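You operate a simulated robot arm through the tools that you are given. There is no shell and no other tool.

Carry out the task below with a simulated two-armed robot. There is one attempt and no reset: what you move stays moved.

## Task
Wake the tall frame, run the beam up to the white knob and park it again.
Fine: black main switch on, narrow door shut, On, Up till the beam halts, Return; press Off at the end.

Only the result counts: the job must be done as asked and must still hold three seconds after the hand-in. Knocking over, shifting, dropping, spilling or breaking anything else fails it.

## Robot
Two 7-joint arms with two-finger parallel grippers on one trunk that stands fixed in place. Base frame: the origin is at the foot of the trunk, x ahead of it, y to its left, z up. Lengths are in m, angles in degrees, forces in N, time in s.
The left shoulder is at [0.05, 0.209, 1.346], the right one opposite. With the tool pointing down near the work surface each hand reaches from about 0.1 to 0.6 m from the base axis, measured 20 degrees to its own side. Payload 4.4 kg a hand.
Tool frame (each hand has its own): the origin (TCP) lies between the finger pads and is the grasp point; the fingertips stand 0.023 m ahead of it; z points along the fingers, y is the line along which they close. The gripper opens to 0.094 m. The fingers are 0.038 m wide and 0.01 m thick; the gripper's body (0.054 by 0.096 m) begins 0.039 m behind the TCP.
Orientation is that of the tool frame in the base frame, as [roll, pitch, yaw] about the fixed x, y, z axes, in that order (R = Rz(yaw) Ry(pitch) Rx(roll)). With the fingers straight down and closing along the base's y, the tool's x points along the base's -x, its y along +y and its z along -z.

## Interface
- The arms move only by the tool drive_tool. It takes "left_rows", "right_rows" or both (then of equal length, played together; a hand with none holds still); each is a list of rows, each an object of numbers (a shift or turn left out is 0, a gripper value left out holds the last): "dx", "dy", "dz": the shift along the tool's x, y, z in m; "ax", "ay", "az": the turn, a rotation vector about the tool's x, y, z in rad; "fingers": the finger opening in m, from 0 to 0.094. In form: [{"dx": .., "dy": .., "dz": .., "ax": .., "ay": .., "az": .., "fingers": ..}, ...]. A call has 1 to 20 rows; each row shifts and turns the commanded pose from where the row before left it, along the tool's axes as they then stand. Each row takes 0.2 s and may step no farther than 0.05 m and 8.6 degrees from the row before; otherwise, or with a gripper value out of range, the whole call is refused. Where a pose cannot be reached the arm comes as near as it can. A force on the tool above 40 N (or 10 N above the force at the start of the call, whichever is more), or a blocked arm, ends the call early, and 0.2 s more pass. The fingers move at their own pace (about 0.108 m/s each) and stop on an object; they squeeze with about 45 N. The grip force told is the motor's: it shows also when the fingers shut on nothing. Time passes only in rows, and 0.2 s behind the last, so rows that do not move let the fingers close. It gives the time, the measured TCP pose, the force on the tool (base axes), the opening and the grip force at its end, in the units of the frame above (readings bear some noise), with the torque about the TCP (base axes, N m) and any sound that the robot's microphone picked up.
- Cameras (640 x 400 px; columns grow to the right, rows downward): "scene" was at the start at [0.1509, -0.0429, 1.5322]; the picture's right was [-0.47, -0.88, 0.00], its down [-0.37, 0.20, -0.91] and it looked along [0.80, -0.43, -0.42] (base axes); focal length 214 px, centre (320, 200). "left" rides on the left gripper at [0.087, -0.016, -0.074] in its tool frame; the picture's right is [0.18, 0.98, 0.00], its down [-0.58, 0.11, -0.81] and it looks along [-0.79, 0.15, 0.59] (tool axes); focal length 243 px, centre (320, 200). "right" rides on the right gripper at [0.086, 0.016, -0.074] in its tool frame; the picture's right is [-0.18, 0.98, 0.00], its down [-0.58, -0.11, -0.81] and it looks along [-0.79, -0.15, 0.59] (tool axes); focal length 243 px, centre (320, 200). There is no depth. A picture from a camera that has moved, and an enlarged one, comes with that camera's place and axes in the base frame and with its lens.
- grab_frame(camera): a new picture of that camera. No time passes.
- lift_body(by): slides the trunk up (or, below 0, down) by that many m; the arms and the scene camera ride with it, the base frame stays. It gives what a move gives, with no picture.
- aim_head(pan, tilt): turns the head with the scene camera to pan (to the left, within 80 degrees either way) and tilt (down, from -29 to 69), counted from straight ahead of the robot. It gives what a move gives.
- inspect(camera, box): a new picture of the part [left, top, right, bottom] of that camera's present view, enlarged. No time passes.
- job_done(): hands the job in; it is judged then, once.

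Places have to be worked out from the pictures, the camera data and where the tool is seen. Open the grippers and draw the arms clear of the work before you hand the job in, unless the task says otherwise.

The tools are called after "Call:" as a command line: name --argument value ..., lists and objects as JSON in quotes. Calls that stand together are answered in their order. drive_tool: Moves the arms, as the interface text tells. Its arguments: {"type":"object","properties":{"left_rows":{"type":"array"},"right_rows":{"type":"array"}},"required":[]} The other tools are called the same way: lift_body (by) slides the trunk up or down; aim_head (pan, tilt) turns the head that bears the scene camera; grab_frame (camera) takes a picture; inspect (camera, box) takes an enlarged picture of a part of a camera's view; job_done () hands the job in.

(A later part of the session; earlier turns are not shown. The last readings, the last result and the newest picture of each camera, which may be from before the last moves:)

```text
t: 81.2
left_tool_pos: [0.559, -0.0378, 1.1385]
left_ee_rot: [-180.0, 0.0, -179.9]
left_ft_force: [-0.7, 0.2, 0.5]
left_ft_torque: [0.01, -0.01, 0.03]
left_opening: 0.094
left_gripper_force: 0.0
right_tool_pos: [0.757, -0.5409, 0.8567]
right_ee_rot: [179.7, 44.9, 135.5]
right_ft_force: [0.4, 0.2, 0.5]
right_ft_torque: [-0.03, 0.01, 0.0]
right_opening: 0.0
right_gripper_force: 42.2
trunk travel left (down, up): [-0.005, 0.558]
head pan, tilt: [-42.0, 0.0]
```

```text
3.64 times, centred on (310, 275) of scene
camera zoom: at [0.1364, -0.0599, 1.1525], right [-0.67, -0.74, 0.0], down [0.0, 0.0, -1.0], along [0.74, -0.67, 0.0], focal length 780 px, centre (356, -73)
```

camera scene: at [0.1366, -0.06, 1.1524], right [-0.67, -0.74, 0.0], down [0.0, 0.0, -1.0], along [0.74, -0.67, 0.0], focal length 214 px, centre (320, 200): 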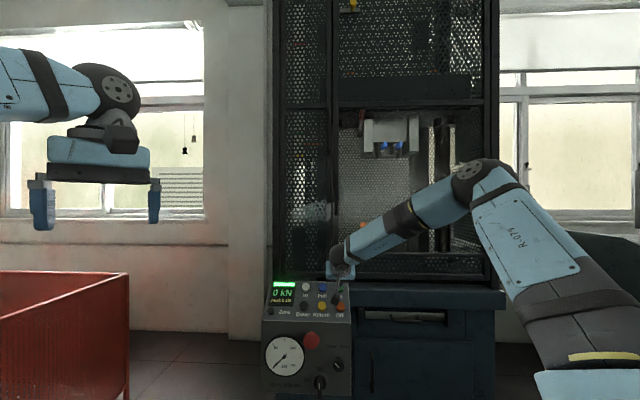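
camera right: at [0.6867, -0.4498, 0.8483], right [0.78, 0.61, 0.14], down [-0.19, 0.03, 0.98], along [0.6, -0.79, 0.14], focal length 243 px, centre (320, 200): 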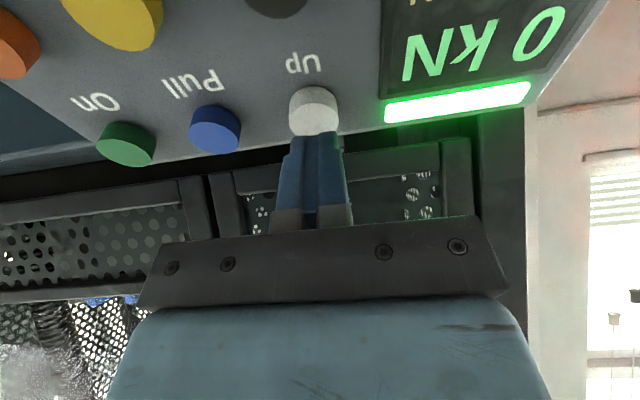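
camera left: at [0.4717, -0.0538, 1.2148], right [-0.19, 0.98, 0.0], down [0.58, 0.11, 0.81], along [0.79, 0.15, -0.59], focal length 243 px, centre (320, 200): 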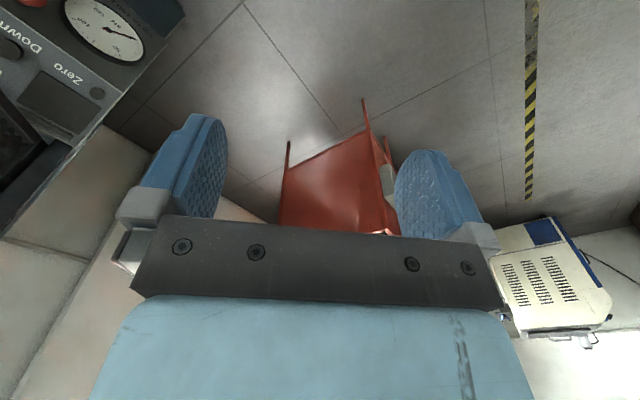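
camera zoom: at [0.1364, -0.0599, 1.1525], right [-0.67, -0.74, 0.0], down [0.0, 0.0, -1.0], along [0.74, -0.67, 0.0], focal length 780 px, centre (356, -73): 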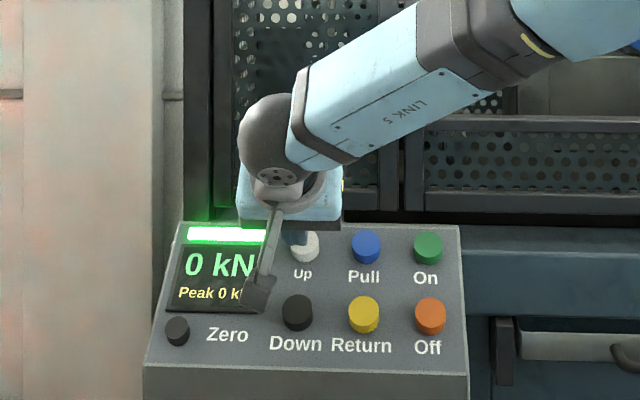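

The fingertip is centred on the white button. Before pressing I record the beam's starting position.

Call:
inspect --camera "scene" --box '[270, 40, 430, 180]'

Call:
drive_tool --right_rows '[{"dz": 0.008}, {"dz": 0.007}, {"dz": 0.004}, {"dz": 0.003}]'

Call:
inspect --camera "right" --box '[200, 0, 500, 200]'

```text
2.86 times, centred on (350, 110) of scene
camera zoom: at [0.1364, -0.0599, 1.1525], right [-0.67, -0.74, 0.0], down [0.0, 0.0, -1.0], along [0.74, -0.67, 0.0], focal length 613 px, centre (234, 457)
```

zoom: 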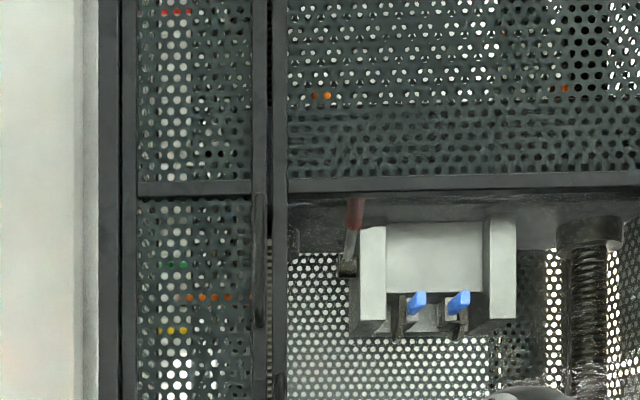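

```text
t: 82.2
left_tool_pos: [0.5582, -0.0381, 1.1376]
left_ee_rot: [179.9, 0.0, -179.9]
left_ft_force: [-0.3, 0.3, -0.6]
left_ft_torque: [-0.03, 0.0, 0.01]
left_opening: 0.0943
left_gripper_force: 0.1
right_tool_pos: [0.7681, -0.5532, 0.8409]
right_ee_rot: [179.5, 44.8, 135.5]
right_ft_force: [-1.4, -0.3, 0.2]
right_ft_torque: [-0.01, 0.01, 0.02]
right_opening: 0.0
right_gripper_force: 42.1
trunk travel left (down, up): [-0.005, 0.558]
head pan, tilt: [-42.0, 0.0]
```

```text
2.00 times, centred on (350, 100) of right
camera zoom: at [0.6971, -0.4614, 0.8326], right [0.78, 0.61, 0.13], down [-0.19, 0.03, 0.98], along [0.6, -0.79, 0.14], focal length 485 px, centre (260, 400)
```

zoom: 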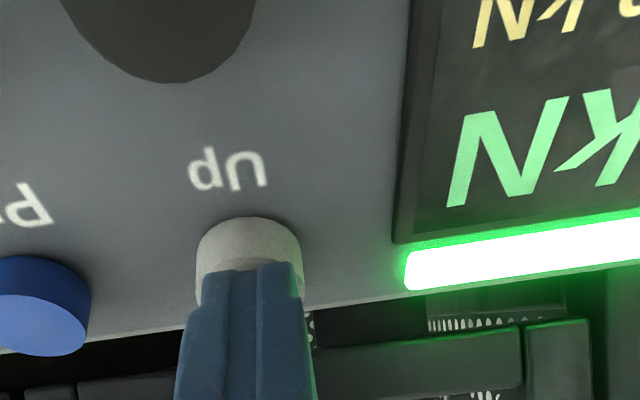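

Almost touching. I press further in 2 mm steps, watching force and sound.

Call:
drive_tool --right_rows '[{"dz": 0.002}, {"dz": 0.002}, {"dz": 0.002}]'

```text
t: 83.0
left_tool_pos: [0.5595, -0.0369, 1.1384]
left_ee_rot: [180.0, 0.0, -179.9]
left_ft_force: [0.5, 0.1, -0.4]
left_ft_torque: [0.02, 0.0, 0.03]
left_opening: 0.0938
left_gripper_force: 0.1
right_tool_pos: [0.7721, -0.5544, 0.8363]
right_ee_rot: [179.6, 44.8, 135.4]
right_ft_force: [-2.4, 0.5, 1.4]
right_ft_torque: [-0.01, 0.07, -0.02]
right_opening: 0.0
right_gripper_force: 42.5
trunk travel left (down, up): [-0.005, 0.558]
head pan, tilt: [-42.0, 0.0]
heard: click
```

A click at only about 3 N. I hold here for a second and look whether the beam moves.

Call:
drive_tool --right_rows '[{"dz": 0.001}, {}, {}, {}, {}]'

Call:
inspect --camera "scene" --box '[270, 40, 430, 180]'

```text
t: 84.2
left_tool_pos: [0.5597, -0.0384, 1.1396]
left_ee_rot: [180.0, 0.0, -180.0]
left_ft_force: [0.6, 0.1, -0.5]
left_ft_torque: [0.01, -0.03, -0.01]
left_opening: 0.0938
left_gripper_force: 0.0
right_tool_pos: [0.7707, -0.5556, 0.835]
right_ee_rot: [179.6, 44.8, 135.5]
right_ft_force: [-1.1, 1.8, 2.4]
right_ft_torque: [0.04, 0.04, 0.01]
right_opening: 0.0002
right_gripper_force: 42.4
trunk travel left (down, up): [-0.005, 0.558]
head pan, tilt: [-42.0, 0.0]
```

```text
2.86 times, centred on (350, 110) of scene
camera zoom: at [0.1362, -0.0596, 1.1525], right [-0.67, -0.74, 0.0], down [0.0, 0.0, -1.0], along [0.74, -0.67, 0.0], focal length 613 px, centre (234, 457)
```

zoom: 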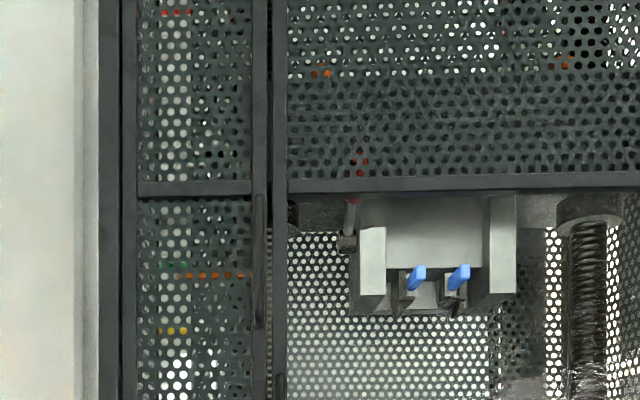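

The beam is rising (about 3 cm so far). I keep the button held and check again.

Call:
drive_tool --right_rows '[{}, {}, {}, {}, {}, {}, {}, {}, {}, {}]'

Call:
inspect --camera "scene" --box '[270, 40, 430, 180]'

```text
t: 86.4
left_tool_pos: [0.5592, -0.0374, 1.1382]
left_ee_rot: [-180.0, 0.0, -179.9]
left_ft_force: [0.0, 0.0, -0.3]
left_ft_torque: [-0.02, 0.04, 0.02]
left_opening: 0.0939
left_gripper_force: 0.1
right_tool_pos: [0.7698, -0.5558, 0.8357]
right_ee_rot: [179.5, 44.8, 135.6]
right_ft_force: [-0.1, 0.6, 1.8]
right_ft_torque: [0.03, 0.05, 0.02]
right_opening: 0.0
right_gripper_force: 42.3
trunk travel left (down, up): [-0.005, 0.558]
head pan, tilt: [-42.0, 0.0]
```

```text
2.86 times, centred on (350, 110) of scene
camera zoom: at [0.1362, -0.0596, 1.1525], right [-0.67, -0.74, 0.0], down [0.0, 0.0, -1.0], along [0.74, -0.67, 0.0], focal length 613 px, centre (234, 457)
```

zoom: 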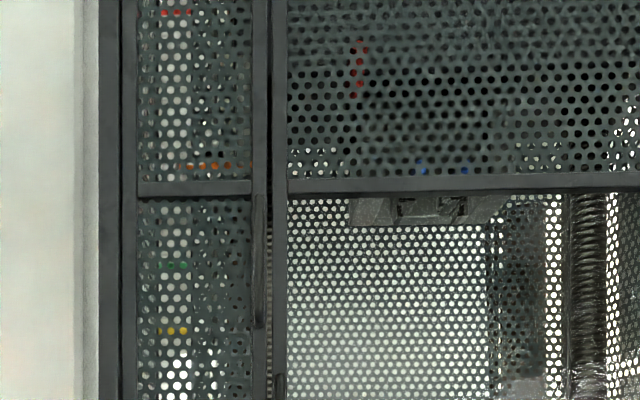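

The beam's orange arm is now close to the white knob. I keep holding until it stops.

Call:
drive_tool --right_rows '[{}, {}, {}, {}, {}]'

Call:
inspect --camera "scene" --box '[270, 40, 430, 180]'

Call:
drive_tool --right_rows '[{}, {}, {}, {}, {}, {}]'

Call:
inspect --camera "scene" --box '[270, 40, 430, 180]'

```text
t: 87.6
left_tool_pos: [0.5588, -0.0367, 1.139]
left_ee_rot: [-180.0, 0.0, -179.9]
left_ft_force: [-0.6, 0.7, 0.5]
left_ft_torque: [0.0, -0.01, -0.01]
left_opening: 0.0939
left_gripper_force: 0.1
right_tool_pos: [0.7711, -0.5566, 0.8367]
right_ee_rot: [179.5, 44.8, 135.5]
right_ft_force: [-0.1, 0.6, 1.6]
right_ft_torque: [0.02, 0.04, -0.02]
right_opening: 0.0002
right_gripper_force: 42.3
trunk travel left (down, up): [-0.005, 0.558]
head pan, tilt: [-42.0, 0.0]
```

```text
2.86 times, centred on (350, 110) of scene
camera zoom: at [0.1362, -0.0596, 1.1525], right [-0.67, -0.74, 0.0], down [0.0, 0.0, -1.0], along [0.74, -0.67, 0.0], focal length 613 px, centre (234, 457)
```

zoom: 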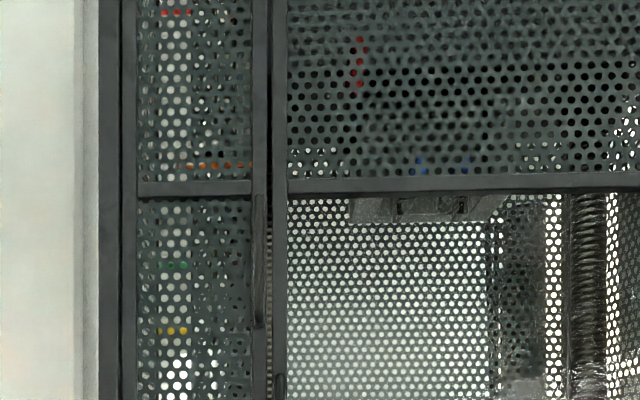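

```text
t: 89.0
left_tool_pos: [0.5588, -0.0377, 1.1393]
left_ee_rot: [-179.9, 0.0, -179.9]
left_ft_force: [-0.1, 0.1, -0.4]
left_ft_torque: [0.01, -0.03, -0.03]
left_opening: 0.094
left_gripper_force: 0.1
right_tool_pos: [0.7717, -0.5544, 0.8366]
right_ee_rot: [179.6, 44.7, 135.4]
right_ft_force: [-1.8, 2.0, 1.4]
right_ft_torque: [0.03, 0.0, 0.01]
right_opening: 0.0
right_gripper_force: 42.5
trunk travel left (down, up): [-0.005, 0.558]
head pan, tilt: [-42.0, 0.0]
```

```text
2.86 times, centred on (350, 110) of scene
camera zoom: at [0.1362, -0.0596, 1.1525], right [-0.67, -0.74, 0.0], down [0.0, 0.0, -1.0], along [0.74, -0.67, 0.0], focal length 613 px, centre (234, 457)
```

zoom: 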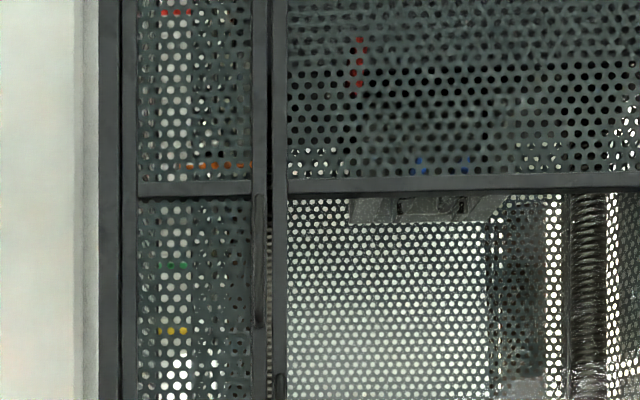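

The beam has been still from t ≈ 86.5 to 89 s with the button still held. I zoom in to verify that it's at the white knob and the button is truly pressed.

Call:
inspect --camera "scene" --box '[295, 75, 345, 110]'

Call:
inspect --camera "right" --box '[200, 0, 500, 200]'

Call:
inspect --camera "scene" --box '[250, 220, 370, 330]'

```text
11.43 times, centred on (320, 92) of scene
camera zoom: at [0.1362, -0.0596, 1.1525], right [-0.67, -0.74, 0.0], down [0.0, 0.0, -1.0], along [0.74, -0.67, 0.0], focal length 2451 px, centre (320, 1429)
```

zoom: 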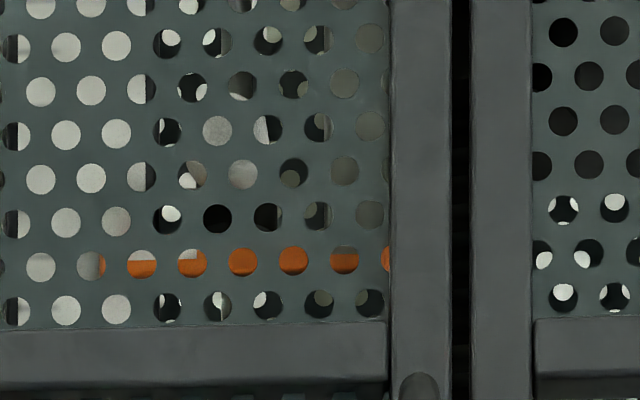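

```text
2.00 times, centred on (350, 100) of right
camera zoom: at [0.7003, -0.4646, 0.8278], right [0.78, 0.61, 0.13], down [-0.19, 0.03, 0.98], along [0.6, -0.79, 0.14], focal length 485 px, centre (260, 400)
```

zoom: 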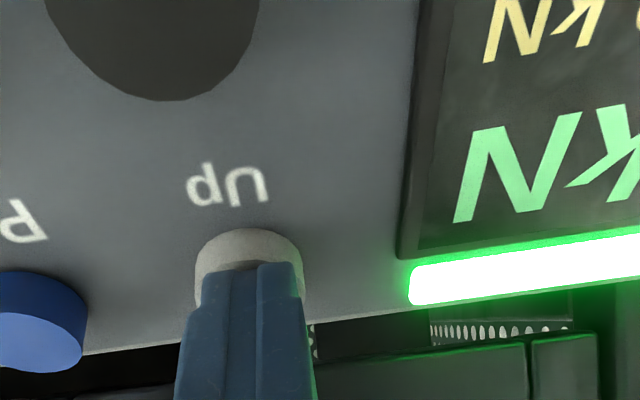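

```text
3.64 times, centred on (310, 275) of scene
camera zoom: at [0.1362, -0.0596, 1.1525], right [-0.67, -0.74, 0.0], down [0.0, 0.0, -1.0], along [0.74, -0.67, 0.0], focal length 780 px, centre (356, -73)
```

zoom: 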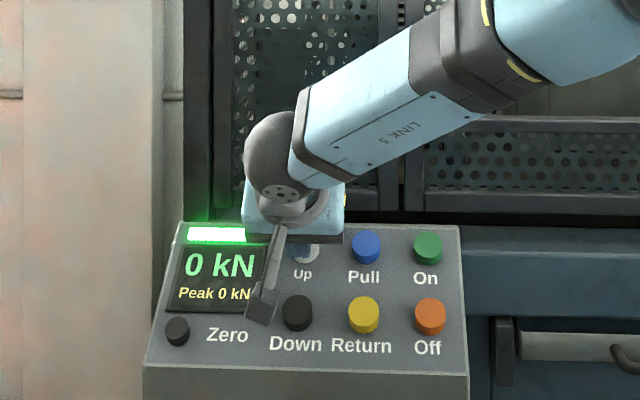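

The arm sits directly under the dark collar of the white knob. I press a touch deeper for a second to confirm it's really halted there.

Call:
drive_tool --right_rows '[{"dz": 0.0015}, {}, {}, {}, {}]'

Call:
inspect --camera "scene" --box '[295, 75, 345, 110]'

```text
t: 90.2
left_tool_pos: [0.5596, -0.0376, 1.1391]
left_ee_rot: [-179.9, -0.1, 180.0]
left_ft_force: [0.1, 0.3, 0.4]
left_ft_torque: [0.02, -0.01, 0.0]
left_opening: 0.094
left_gripper_force: 0.1
right_tool_pos: [0.7726, -0.5561, 0.835]
right_ee_rot: [179.5, 44.8, 135.6]
right_ft_force: [-4.0, 3.4, 1.5]
right_ft_torque: [0.06, 0.08, -0.04]
right_opening: 0.0001
right_gripper_force: 42.1
trunk travel left (down, up): [-0.005, 0.558]
head pan, tilt: [-42.0, 0.0]
```

```text
11.43 times, centred on (320, 92) of scene
camera zoom: at [0.136, -0.0594, 1.1526], right [-0.67, -0.74, 0.0], down [0.0, 0.0, -1.0], along [0.74, -0.67, 0.0], focal length 2451 px, centre (320, 1429)
```

zoom: 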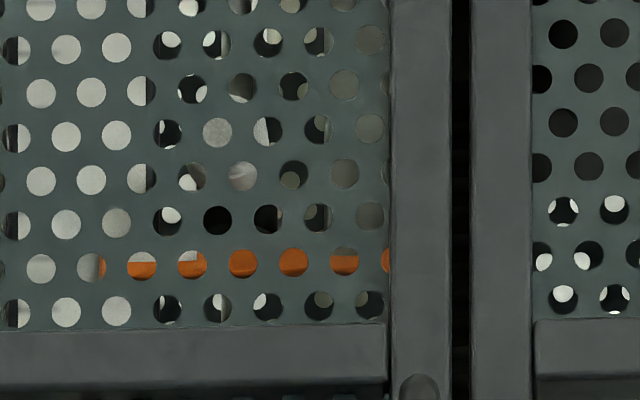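

The beam is halted at the white knob. I release Up, back off, and move to above the yellow Return button (one column right, one row down along the slope).

Call:
drive_tool --right_rows '[{"dz": -0.01}, {"dz": -0.015}, {"dz": -0.01}, {"dx": 0.0245, "dy": -0.0218}, {"dx": 0.0245, "dy": -0.0218}, {"dx": 0.0245, "dy": -0.0218}, {}]'

Call:
grab_frame --camera "right"

Call:
inspect --camera "scene" --box '[250, 220, 370, 330]'

Call:
inspect --camera "scene" --box '[270, 40, 430, 180]'

```text
t: 91.8
left_tool_pos: [0.5599, -0.0378, 1.1385]
left_ee_rot: [180.0, 0.0, -179.8]
left_ft_force: [-0.2, -0.1, 0.0]
left_ft_torque: [0.03, -0.01, 0.01]
left_opening: 0.0944
left_gripper_force: 0.0
right_tool_pos: [0.6712, -0.5505, 0.8081]
right_ee_rot: [179.6, 44.9, 135.6]
right_ft_force: [0.6, 0.4, 0.6]
right_ft_torque: [0.01, -0.02, 0.01]
right_opening: 0.0
right_gripper_force: 41.9
trunk travel left (down, up): [-0.005, 0.558]
head pan, tilt: [-42.0, 0.0]
```

```text
taken
camera right: at [0.5999, -0.4592, 0.7989], right [0.78, 0.61, 0.14], down [-0.19, 0.03, 0.98], along [0.6, -0.79, 0.14], focal length 243 px, centre (320, 200)
```

right: 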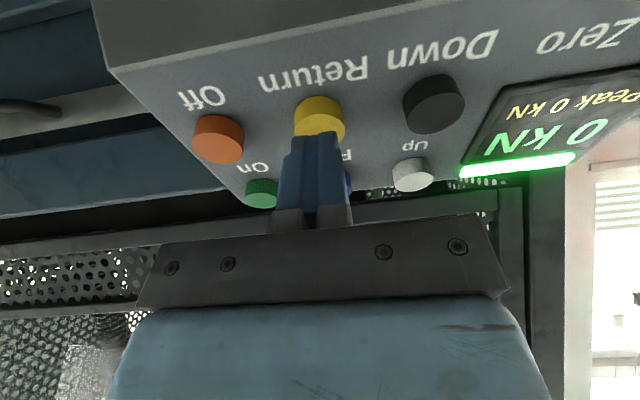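

```text
3.64 times, centred on (310, 275) of scene
camera zoom: at [0.1364, -0.0598, 1.1525], right [-0.67, -0.74, 0.0], down [0.0, 0.0, -1.0], along [0.74, -0.67, 0.0], focal length 780 px, centre (356, -73)
```

zoom: 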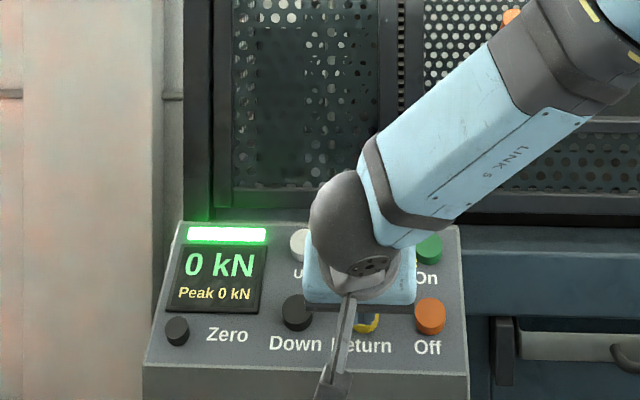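

```text
2.86 times, centred on (350, 110) of scene
camera zoom: at [0.1364, -0.0598, 1.1525], right [-0.67, -0.74, 0.0], down [0.0, 0.0, -1.0], along [0.74, -0.67, 0.0], focal length 613 px, centre (234, 457)
```

zoom: 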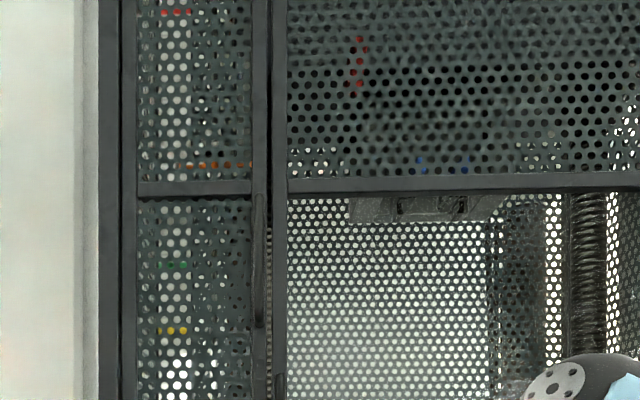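

The fingertip is aligned with the yellow Return button and the beam stays up at the knob. I press Return in small steps until it clicks.

Call:
drive_tool --right_rows '[{"dz": 0.012}, {"dz": 0.008}, {"dz": 0.004}, {"dz": 0.003}]'

Call:
grab_frame --camera "right"

```text
t: 92.8
left_tool_pos: [0.5564, -0.0366, 1.1404]
left_ee_rot: [-179.9, 0.1, -179.9]
left_ft_force: [-1.3, 0.4, 0.4]
left_ft_torque: [-0.02, 0.0, 0.0]
left_opening: 0.0942
left_gripper_force: 0.0
right_tool_pos: [0.6845, -0.5641, 0.7916]
right_ee_rot: [179.5, 44.9, 135.5]
right_ft_force: [-15.2, 10.9, 8.4]
right_ft_torque: [0.2, 0.38, -0.03]
right_opening: 0.0
right_gripper_force: 42.2
trunk travel left (down, up): [-0.005, 0.558]
head pan, tilt: [-42.0, 0.0]
heard: click
```

```text
taken
camera right: at [0.6133, -0.4718, 0.7828], right [0.78, 0.61, 0.14], down [-0.19, 0.03, 0.98], along [0.6, -0.79, 0.14], focal length 243 px, centre (320, 200)
```

right: 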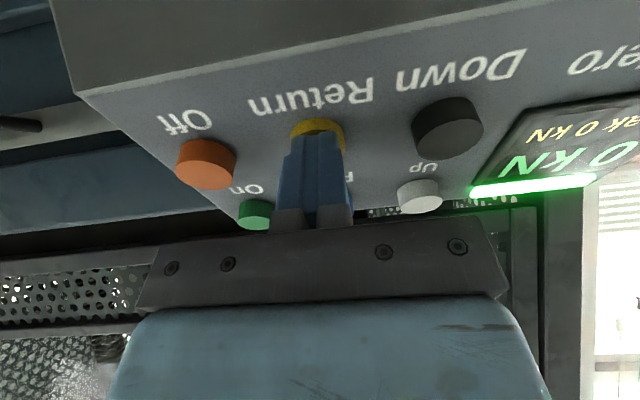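

Return clicked. I keep it held for a moment while checking whether the beam starts down.

Call:
drive_tool --right_rows '[{}, {}, {}]'

Call:
inspect --camera "scene" --box '[270, 40, 430, 180]'

```text
t: 93.6
left_tool_pos: [0.5575, -0.0368, 1.1392]
left_ee_rot: [-179.9, 0.2, -179.9]
left_ft_force: [0.6, 0.0, 0.6]
left_ft_torque: [0.02, 0.0, -0.02]
left_opening: 0.0939
left_gripper_force: 0.0
right_tool_pos: [0.6848, -0.5621, 0.7909]
right_ee_rot: [179.6, 45.0, 135.6]
right_ft_force: [-13.4, 12.2, 9.1]
right_ft_torque: [0.28, 0.31, -0.01]
right_opening: 0.0003
right_gripper_force: 42.2
trunk travel left (down, up): [-0.005, 0.558]
head pan, tilt: [-42.0, 0.0]
```

```text
2.86 times, centred on (350, 110) of scene
camera zoom: at [0.1346, -0.0582, 1.1529], right [-0.67, -0.74, 0.0], down [0.0, 0.0, -1.0], along [0.74, -0.67, 0.0], focal length 613 px, centre (234, 457)
```

zoom: 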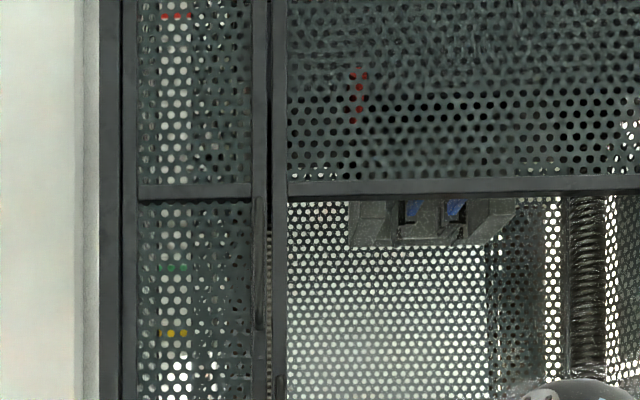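

The beam is coming down. I keep the button held and watch it travel to its park position.

Call:
drive_tool --right_rows '[{}, {}, {}, {}, {}, {}, {}, {}]'

Call:
inspect --camera "scene" --box '[270, 40, 430, 180]'

Call:
drive_tool --right_rows '[{}, {}, {}, {}, {}, {}, {}, {}]'

Call:
inspect --camera "scene" --box '[270, 40, 430, 180]'

```text
t: 95.4
left_tool_pos: [0.5571, -0.0357, 1.1408]
left_ee_rot: [-180.0, 0.1, -179.8]
left_ft_force: [0.0, -0.3, -0.6]
left_ft_torque: [-0.01, 0.02, -0.03]
left_opening: 0.0942
left_gripper_force: 0.0
right_tool_pos: [0.6836, -0.5635, 0.7918]
right_ee_rot: [179.6, 45.0, 135.4]
right_ft_force: [-8.2, 14.3, 12.1]
right_ft_torque: [0.31, 0.19, 0.05]
right_opening: 0.0002
right_gripper_force: 42.3
trunk travel left (down, up): [-0.005, 0.558]
head pan, tilt: [-42.0, 0.0]
```

```text
2.86 times, centred on (350, 110) of scene
camera zoom: at [0.1348, -0.058, 1.1529], right [-0.67, -0.74, 0.0], down [0.0, 0.0, -1.0], along [0.74, -0.67, 0.0], focal length 613 px, centre (234, 457)
```

zoom: 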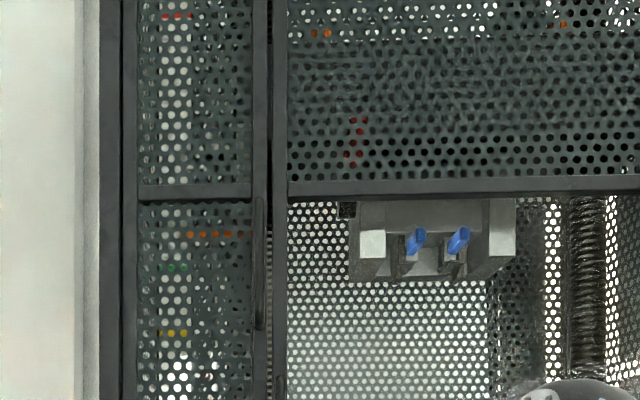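

```text
t: 97.2
left_tool_pos: [0.5569, -0.0355, 1.14]
left_ee_rot: [-179.9, 0.2, -179.9]
left_ft_force: [-0.4, 0.2, -0.3]
left_ft_torque: [-0.04, 0.05, 0.01]
left_opening: 0.0939
left_gripper_force: 0.0
right_tool_pos: [0.6843, -0.5641, 0.7905]
right_ee_rot: [179.6, 45.0, 135.4]
right_ft_force: [-6.9, 11.3, 13.9]
right_ft_torque: [0.22, 0.09, 0.02]
right_opening: 0.0
right_gripper_force: 42.8
trunk travel left (down, up): [-0.005, 0.558]
head pan, tilt: [-42.0, 0.0]
```

```text
2.86 times, centred on (350, 110) of scene
camera zoom: at [0.1347, -0.0579, 1.1529], right [-0.67, -0.74, 0.0], down [0.0, 0.0, -1.0], along [0.74, -0.67, 0.0], focal length 613 px, centre (234, 457)
```

zoom: 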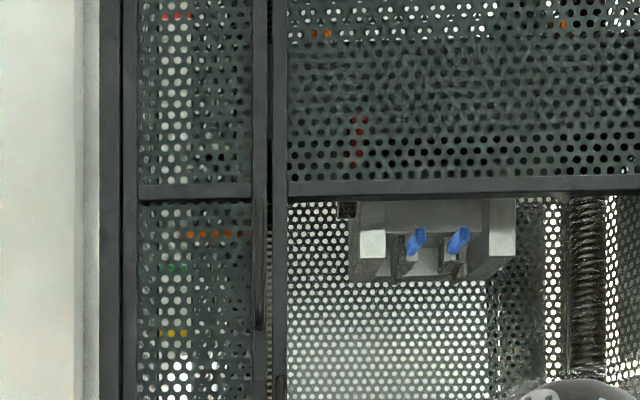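

The beam came down part-way and now seems still, above its starting height. I check the panel and look closely at the beam's arm.

Call:
inspect --camera "scene" --box '[250, 220, 370, 330]'

Call:
inspect --camera "scene" --box '[290, 90, 350, 160]'

Call:
grab_frame --camera "right"

```text
3.64 times, centred on (310, 275) of scene
camera zoom: at [0.1347, -0.0579, 1.1529], right [-0.67, -0.74, 0.0], down [0.0, 0.0, -1.0], along [0.74, -0.67, 0.0], focal length 780 px, centre (356, -73)
```

zoom: 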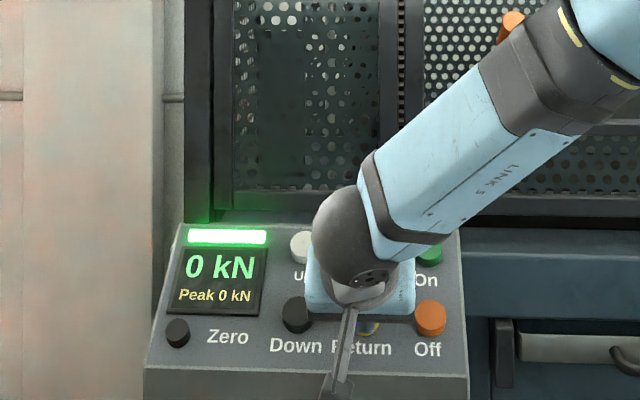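

```text
5.71 times, centred on (320, 125) of scene
camera zoom: at [0.1347, -0.0579, 1.1529], right [-0.67, -0.74, 0.0], down [0.0, 0.0, -1.0], along [0.74, -0.67, 0.0], focal length 1226 px, centre (320, 629)
```

zoom: 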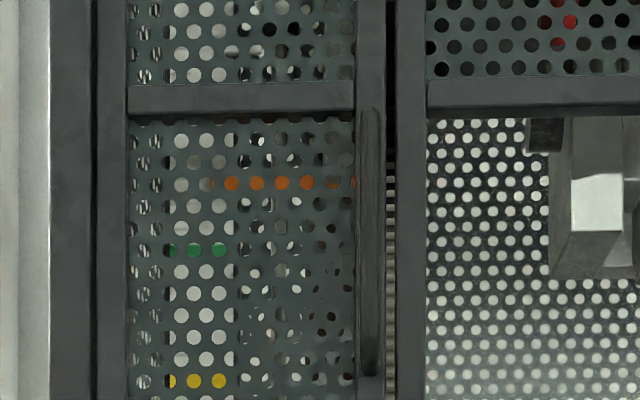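

```text
taken
camera right: at [0.6135, -0.472, 0.7829], right [0.78, 0.61, 0.14], down [-0.19, 0.03, 0.98], along [0.6, -0.79, 0.14], focal length 243 px, centre (320, 200)
```

right: 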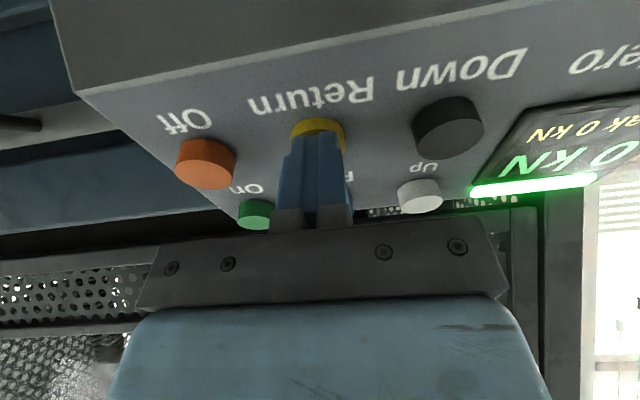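

The beam stopped mid-way with Return held. I release the button and watch whether the beam resumes on its own.

Call:
drive_tool --right_rows '[{"dz": -0.006}, {"dz": -0.006}, {}, {}, {}, {}]'

Call:
inspect --camera "scene" --box '[270, 40, 430, 180]'

```text
t: 98.6
left_tool_pos: [0.56, -0.0372, 1.139]
left_ee_rot: [-180.0, 0.0, -179.9]
left_ft_force: [0.4, -0.1, -0.6]
left_ft_torque: [-0.02, 0.0, -0.03]
left_opening: 0.0942
left_gripper_force: 0.1
right_tool_pos: [0.6799, -0.5573, 0.7949]
right_ee_rot: [179.5, 44.8, 135.5]
right_ft_force: [0.6, 0.4, 0.6]
right_ft_torque: [0.03, -0.01, -0.01]
right_opening: 0.0001
right_gripper_force: 42.0
trunk travel left (down, up): [-0.005, 0.558]
head pan, tilt: [-42.0, 0.0]
```

```text
2.86 times, centred on (350, 110) of scene
camera zoom: at [0.1365, -0.0598, 1.1525], right [-0.67, -0.74, 0.0], down [0.0, 0.0, -1.0], along [0.74, -0.67, 0.0], focal length 613 px, centre (234, 457)
```

zoom: 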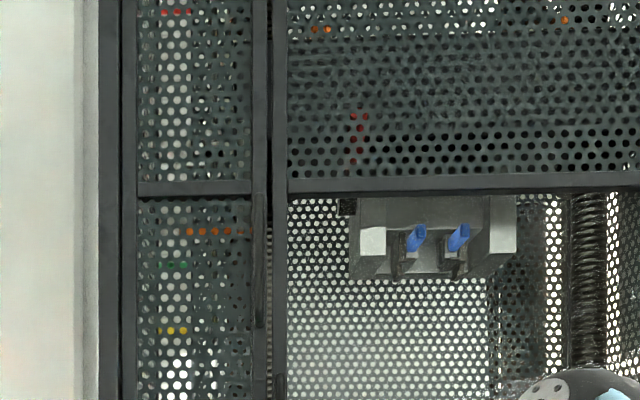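

It stays put, roughly midway between start and top. I press Return once more, briefly, and see how the beam reacts.

Call:
drive_tool --right_rows '[{"dz": 0.006}, {"dz": 0.005}, {}, {}]'

Call:
inspect --camera "scene" --box '[270, 40, 430, 180]'

```text
t: 99.6
left_tool_pos: [0.5568, -0.0357, 1.1398]
left_ee_rot: [-180.0, 0.1, -179.8]
left_ft_force: [0.6, -0.1, 0.7]
left_ft_torque: [0.02, 0.01, -0.02]
left_opening: 0.0938
left_gripper_force: 0.1
right_tool_pos: [0.6838, -0.5608, 0.7902]
right_ee_rot: [179.5, 45.1, 135.7]
right_ft_force: [-12.9, 13.0, 8.1]
right_ft_torque: [0.24, 0.27, -0.05]
right_opening: 0.0
right_gripper_force: 42.0
trunk travel left (down, up): [-0.005, 0.558]
head pan, tilt: [-42.0, 0.0]
heard: click
```

```text
2.86 times, centred on (350, 110) of scene
camera zoom: at [0.1348, -0.0583, 1.1529], right [-0.67, -0.74, 0.0], down [0.0, 0.0, -1.0], along [0.74, -0.67, 0.0], focal length 613 px, centre (234, 457)
```

zoom: 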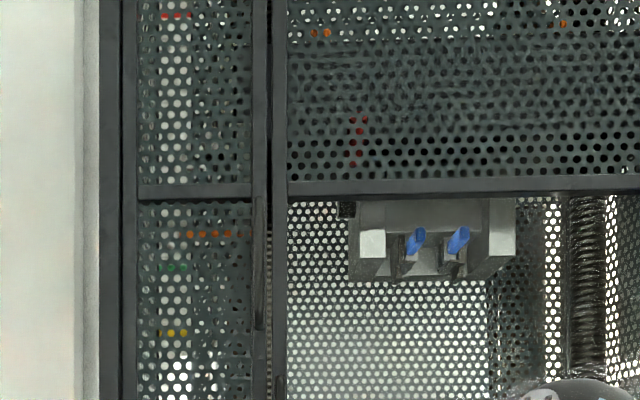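

A second press moves nothing, so for the machine this may be its park height. I zoom in on the arm and the rod there to see whether anything blocks it.

Call:
inspect --camera "scene" --box '[298, 105, 346, 135]'

Call:
inspect --camera "scene" --box '[298, 130, 346, 160]'

Call:
inspect --camera "scene" --box '[330, 20, 450, 100]'

```text
13.33 times, centred on (322, 120) of scene
camera zoom: at [0.1348, -0.0583, 1.1529], right [-0.67, -0.74, 0.0], down [0.0, 0.0, -1.0], along [0.74, -0.67, 0.0], focal length 2860 px, centre (293, 1267)
```

zoom: 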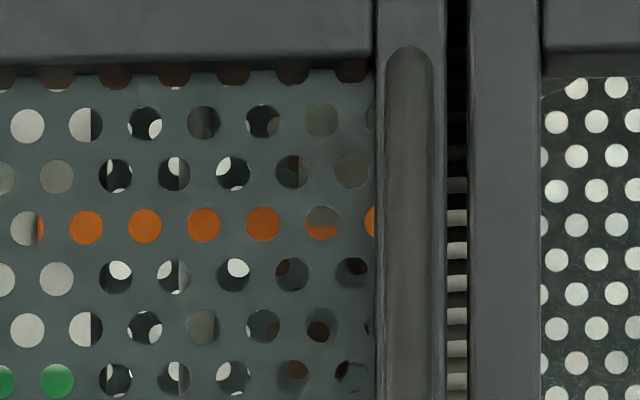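

```text
13.33 times, centred on (322, 145) of scene
camera zoom: at [0.1348, -0.0583, 1.1529], right [-0.67, -0.74, 0.0], down [0.0, 0.0, -1.0], along [0.74, -0.67, 0.0], focal length 2860 px, centre (293, 933)
```

zoom: 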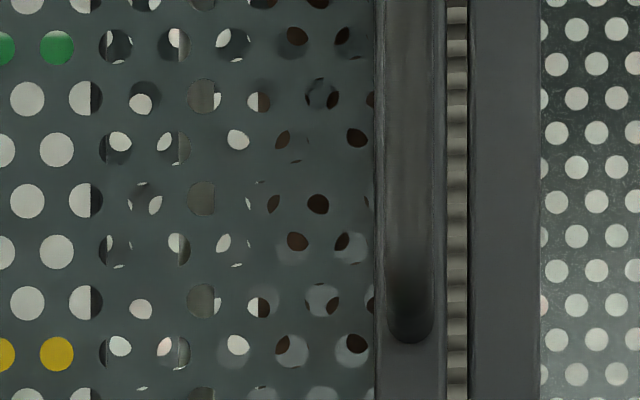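

```text
5.00 times, centred on (390, 60) of scene
camera zoom: at [0.1348, -0.0583, 1.1529], right [-0.67, -0.74, 0.0], down [0.0, 0.0, -1.0], along [0.74, -0.67, 0.0], focal length 1072 px, centre (-30, 900)
```

zoom: 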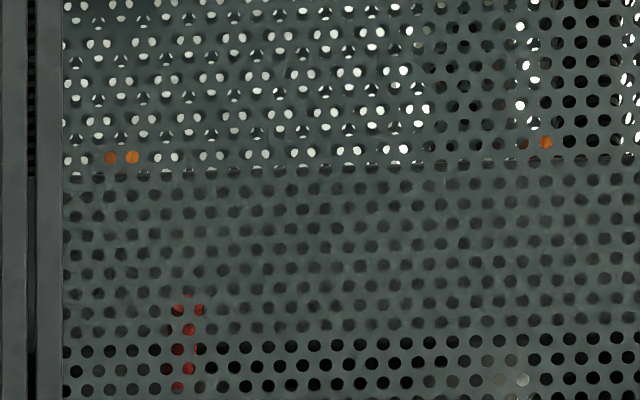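

Nothing blocks the arm. I hold Return for another second and a half to be sure, then release it.

Call:
drive_tool --right_rows '[{}, {}, {}, {}, {}, {}, {}]'

Call:
inspect --camera "scene" --box '[270, 40, 430, 180]'

Call:
drive_tool --right_rows '[{"dz": -0.006}, {"dz": -0.01}, {"dz": -0.015}, {}]'

Call:
aim_head --pan -42 --tilt -15

Call:
grab_frame --camera "scene"

```text
t: 101.2
left_tool_pos: [0.5587, -0.0371, 1.1413]
left_ee_rot: [-179.9, 0.0, -179.9]
left_ft_force: [0.2, -0.3, 0.4]
left_ft_torque: [0.01, -0.03, -0.01]
left_opening: 0.094
left_gripper_force: 0.0
right_tool_pos: [0.6842, -0.5622, 0.7912]
right_ee_rot: [179.7, 45.1, 135.6]
right_ft_force: [-7.1, 14.8, 10.5]
right_ft_torque: [0.27, 0.07, -0.01]
right_opening: 0.0
right_gripper_force: 41.7
trunk travel left (down, up): [-0.005, 0.558]
head pan, tilt: [-42.0, 0.0]
```

```text
2.86 times, centred on (350, 110) of scene
camera zoom: at [0.1349, -0.058, 1.1529], right [-0.67, -0.74, 0.0], down [0.0, 0.0, -1.0], along [0.74, -0.67, 0.0], focal length 613 px, centre (234, 457)
```

zoom: 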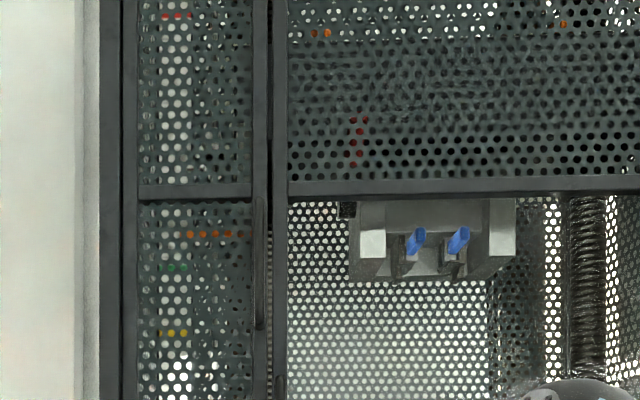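

```text
t: 102.2
left_tool_pos: [0.5589, -0.0389, 1.1385]
left_ee_rot: [180.0, 0.1, -179.8]
left_ft_force: [0.6, 0.8, 0.1]
left_ft_torque: [0.0, 0.0, 0.01]
left_opening: 0.094
left_gripper_force: 0.0
right_tool_pos: [0.6695, -0.5481, 0.8114]
right_ee_rot: [179.6, 44.8, 135.5]
right_ft_force: [0.5, 0.0, 0.3]
right_ft_torque: [0.01, 0.01, 0.0]
right_opening: 0.0
right_gripper_force: 41.9
trunk travel left (down, up): [-0.005, 0.558]
head pan, tilt: [-42.0, 0.0]
```

```text
t: 103.0
left_tool_pos: [0.5585, -0.0372, 1.1382]
left_ee_rot: [180.0, 0.0, -179.9]
left_ft_force: [0.0, -0.2, -0.9]
left_ft_torque: [0.02, 0.0, -0.03]
left_opening: 0.094
left_gripper_force: 0.0
right_tool_pos: [0.6689, -0.5471, 0.8113]
right_ee_rot: [179.6, 44.7, 135.6]
right_ft_force: [-0.3, -0.1, -0.4]
right_ft_torque: [0.0, 0.0, 0.03]
right_opening: 0.0
right_gripper_force: 42.6
trunk travel left (down, up): [-0.005, 0.558]
head pan, tilt: [-42.0, -15.0]
```

```text
taken
camera scene: at [0.1294, -0.0535, 1.1749], right [-0.67, -0.74, 0.0], down [0.19, -0.17, -0.97], along [0.72, -0.65, 0.26], focal length 214 px, centre (320, 200)
```

scene: 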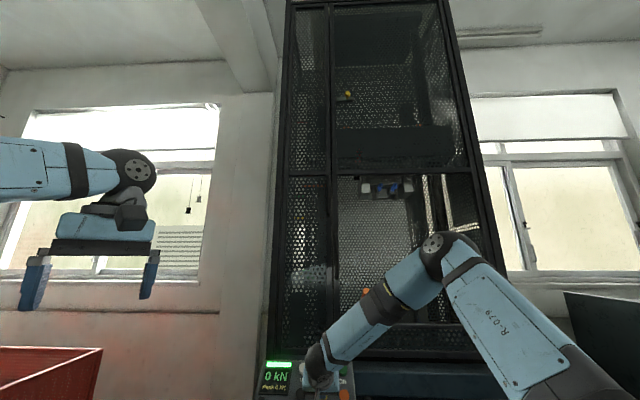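

Holding doesn't move it further. To understand whether this is really the park height, I will repeat the same cycle (Up to the knob, then a short tap on Return), which changes nothing in the order of the job. I move back above Up.

Call:
aim_head --pan -42 --tilt 0

Call:
drive_tool --right_rows '[{"dx": -0.0242, "dy": 0.0224}, {"dx": -0.0242, "dy": 0.0224}, {"dx": -0.0241, "dy": 0.0223}, {"dz": 0.015}, {"dz": 0.012}, {}]'

Call:
grab_frame --camera "right"

Call:
inspect --camera "scene" --box '[270, 40, 430, 180]'

```text
t: 103.8
left_tool_pos: [0.5598, -0.0376, 1.1386]
left_ee_rot: [180.0, 0.0, -179.8]
left_ft_force: [-0.3, 0.4, 0.2]
left_ft_torque: [-0.02, 0.0, 0.02]
left_opening: 0.094
left_gripper_force: 0.1
right_tool_pos: [0.668, -0.5484, 0.8108]
right_ee_rot: [179.7, 44.8, 135.5]
right_ft_force: [-0.3, -0.1, 1.1]
right_ft_torque: [0.01, 0.04, 0.02]
right_opening: 0.0002
right_gripper_force: 42.5
trunk travel left (down, up): [-0.005, 0.558]
head pan, tilt: [-42.0, 0.0]
```

```text
t: 105.2
left_tool_pos: [0.5605, -0.0376, 1.139]
left_ee_rot: [-179.9, 0.0, -179.9]
left_ft_force: [-0.1, -0.8, -0.3]
left_ft_torque: [0.0, 0.0, 0.04]
left_opening: 0.0942
left_gripper_force: 0.1
right_tool_pos: [0.7669, -0.5501, 0.8431]
right_ee_rot: [179.6, 44.8, 135.5]
right_ft_force: [0.3, -0.3, 0.6]
right_ft_torque: [0.02, 0.03, 0.01]
right_opening: 0.0001
right_gripper_force: 42.5
trunk travel left (down, up): [-0.005, 0.558]
head pan, tilt: [-42.0, 0.0]
```

```text
taken
camera right: at [0.695, -0.459, 0.8348], right [0.78, 0.61, 0.13], down [-0.19, 0.03, 0.98], along [0.6, -0.79, 0.14], focal length 243 px, centre (320, 200)
```

right: 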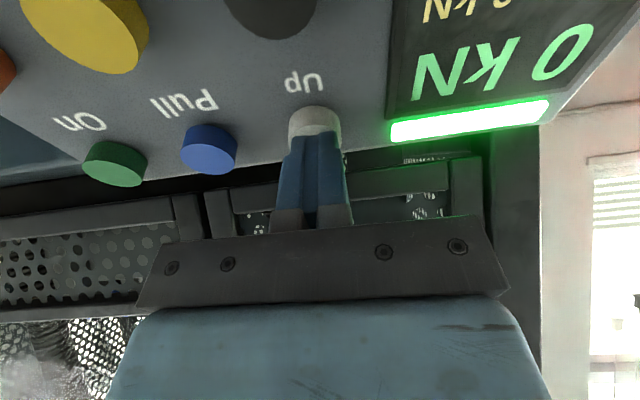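

```text
2.86 times, centred on (350, 110) of scene
camera zoom: at [0.1364, -0.0597, 1.1525], right [-0.67, -0.74, 0.0], down [0.0, 0.0, -1.0], along [0.74, -0.67, 0.0], focal length 613 px, centre (234, 457)
```

zoom: 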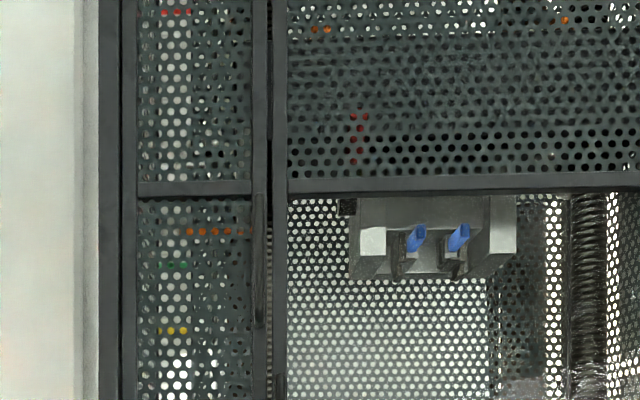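

The finger is just above Up. I press it again and hold until the beam is at the knob.

Call:
drive_tool --right_rows '[{"dz": 0.003}, {"dz": 0.003}, {"dz": 0.002}, {"dz": 0.002}, {}, {}]'

Call:
inspect --camera "scene" --box '[270, 40, 430, 180]'

```text
t: 106.6
left_tool_pos: [0.5585, -0.0375, 1.1384]
left_ee_rot: [-180.0, -0.1, -179.9]
left_ft_force: [0.0, 0.1, 0.6]
left_ft_torque: [-0.02, 0.0, -0.01]
left_opening: 0.0939
left_gripper_force: 0.1
right_tool_pos: [0.7706, -0.5537, 0.8363]
right_ee_rot: [179.5, 44.9, 135.5]
right_ft_force: [-0.7, 2.6, 0.5]
right_ft_torque: [0.03, 0.03, 0.0]
right_opening: 0.0
right_gripper_force: 42.0
trunk travel left (down, up): [-0.005, 0.558]
head pan, tilt: [-42.0, 0.0]
heard: click
```

```text
2.86 times, centred on (350, 110) of scene
camera zoom: at [0.1363, -0.0596, 1.1525], right [-0.67, -0.74, 0.0], down [0.0, 0.0, -1.0], along [0.74, -0.67, 0.0], focal length 613 px, centre (234, 457)
```

zoom: 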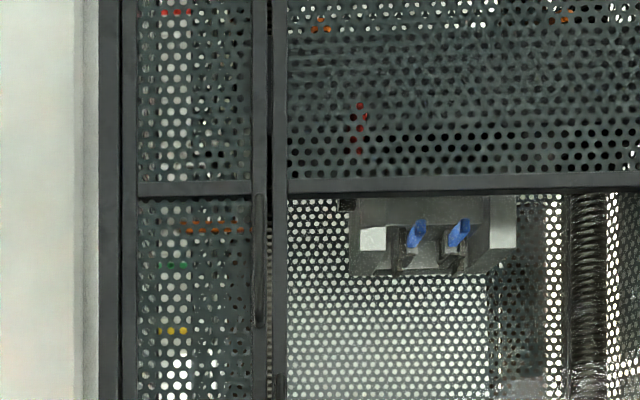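

Call:
drive_tool --right_rows '[{}, {}, {}, {}, {}, {}, {}, {}, {}, {}, {}, {}]'

Call:
inspect --camera "scene" --box '[270, 40, 430, 180]'

```text
t: 109.2
left_tool_pos: [0.5597, -0.0374, 1.1386]
left_ee_rot: [179.9, 0.0, -179.9]
left_ft_force: [0.5, -0.4, 0.4]
left_ft_torque: [-0.03, 0.02, -0.02]
left_opening: 0.094
left_gripper_force: 0.1
right_tool_pos: [0.7705, -0.5534, 0.8371]
right_ee_rot: [179.5, 44.8, 135.5]
right_ft_force: [0.0, 0.8, 1.2]
right_ft_torque: [0.02, 0.01, -0.04]
right_opening: 0.0001
right_gripper_force: 42.8
trunk travel left (down, up): [-0.005, 0.558]
head pan, tilt: [-42.0, 0.0]
```

```text
2.86 times, centred on (350, 110) of scene
camera zoom: at [0.1363, -0.0596, 1.1525], right [-0.67, -0.74, 0.0], down [0.0, 0.0, -1.0], along [0.74, -0.67, 0.0], focal length 613 px, centre (234, 457)
```

zoom: 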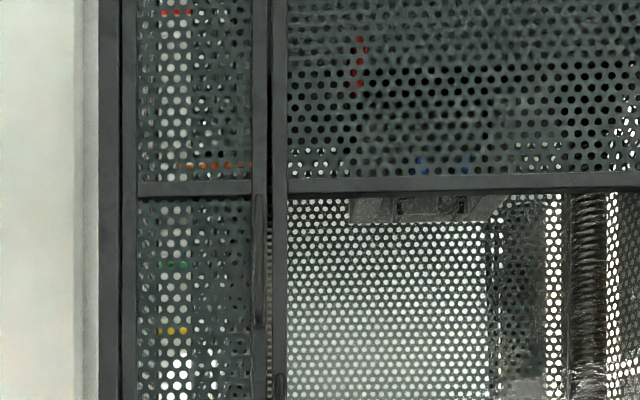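

The beam is at the knob again. I release Up and move to Return for a short tap.

Call:
drive_tool --right_rows '[{}, {}, {"dz": -0.01}, {"dz": -0.015}, {"dz": -0.012}, {"dx": 0.0242, "dy": -0.0224}, {"dx": 0.0242, "dy": -0.0224}, {"dx": 0.0241, "dy": -0.0223}, {"dz": 0.015}, {}]'

Call:
grab_frame --camera "right"

Call:
inspect --camera "scene" --box '[270, 40, 430, 180]'

```text
t: 111.4
left_tool_pos: [0.5602, -0.0377, 1.1392]
left_ee_rot: [180.0, 0.0, -179.8]
left_ft_force: [-0.1, -0.8, 0.2]
left_ft_torque: [-0.01, 0.0, 0.03]
left_opening: 0.0939
left_gripper_force: 0.0
right_tool_pos: [0.6752, -0.5547, 0.8]
right_ee_rot: [179.5, 44.7, 135.5]
right_ft_force: [-0.5, 0.1, 0.5]
right_ft_torque: [-0.03, -0.01, 0.02]
right_opening: 0.0003
right_gripper_force: 42.2
trunk travel left (down, up): [-0.005, 0.558]
head pan, tilt: [-42.0, 0.0]
```

```text
taken
camera right: at [0.6045, -0.4638, 0.792], right [0.78, 0.61, 0.14], down [-0.19, 0.03, 0.98], along [0.6, -0.79, 0.14], focal length 243 px, centre (320, 200)
```

right: 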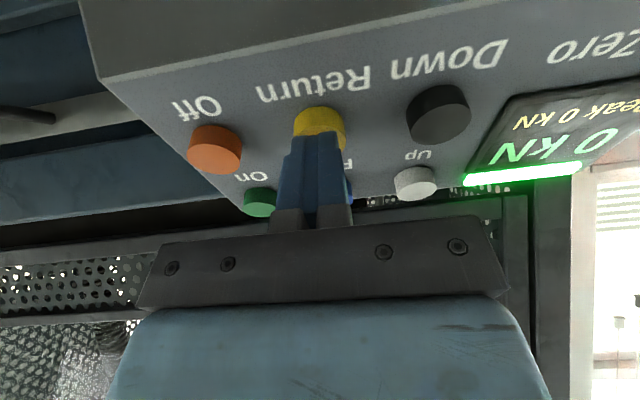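

```text
2.86 times, centred on (350, 110) of scene
camera zoom: at [0.1364, -0.0597, 1.1525], right [-0.67, -0.74, 0.0], down [0.0, 0.0, -1.0], along [0.74, -0.67, 0.0], focal length 613 px, centre (234, 457)
```

zoom: 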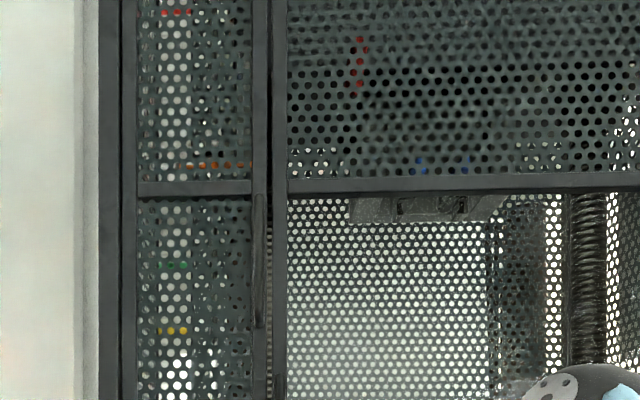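

I tap Return: press to the click and release right away.

Call:
drive_tool --right_rows '[{"dz": 0.006}, {"dz": 0.004}, {"dz": 0.003}, {"dz": -0.008}, {"dz": -0.01}, {}]'

Call:
inspect --camera "scene" --box '[270, 40, 430, 180]'

```text
t: 112.8
left_tool_pos: [0.5586, -0.0377, 1.1392]
left_ee_rot: [180.0, 0.0, -180.0]
left_ft_force: [-0.4, -0.4, -0.2]
left_ft_torque: [0.03, -0.01, 0.0]
left_opening: 0.0938
left_gripper_force: 0.1
right_tool_pos: [0.6746, -0.5535, 0.8028]
right_ee_rot: [179.7, 44.8, 135.4]
right_ft_force: [0.1, -0.5, -0.9]
right_ft_torque: [0.04, -0.03, -0.01]
right_opening: 0.0
right_gripper_force: 42.6
trunk travel left (down, up): [-0.005, 0.558]
head pan, tilt: [-42.0, 0.0]
heard: click
```

```text
2.86 times, centred on (350, 110) of scene
camera zoom: at [0.1365, -0.0599, 1.1524], right [-0.67, -0.74, 0.0], down [0.0, 0.0, -1.0], along [0.74, -0.67, 0.0], focal length 613 px, centre (234, 457)
```

zoom: 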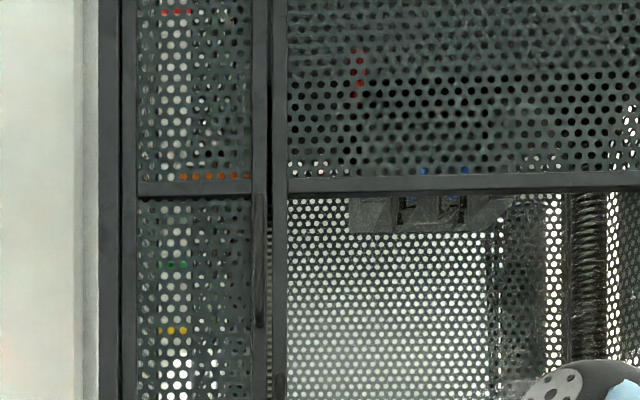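

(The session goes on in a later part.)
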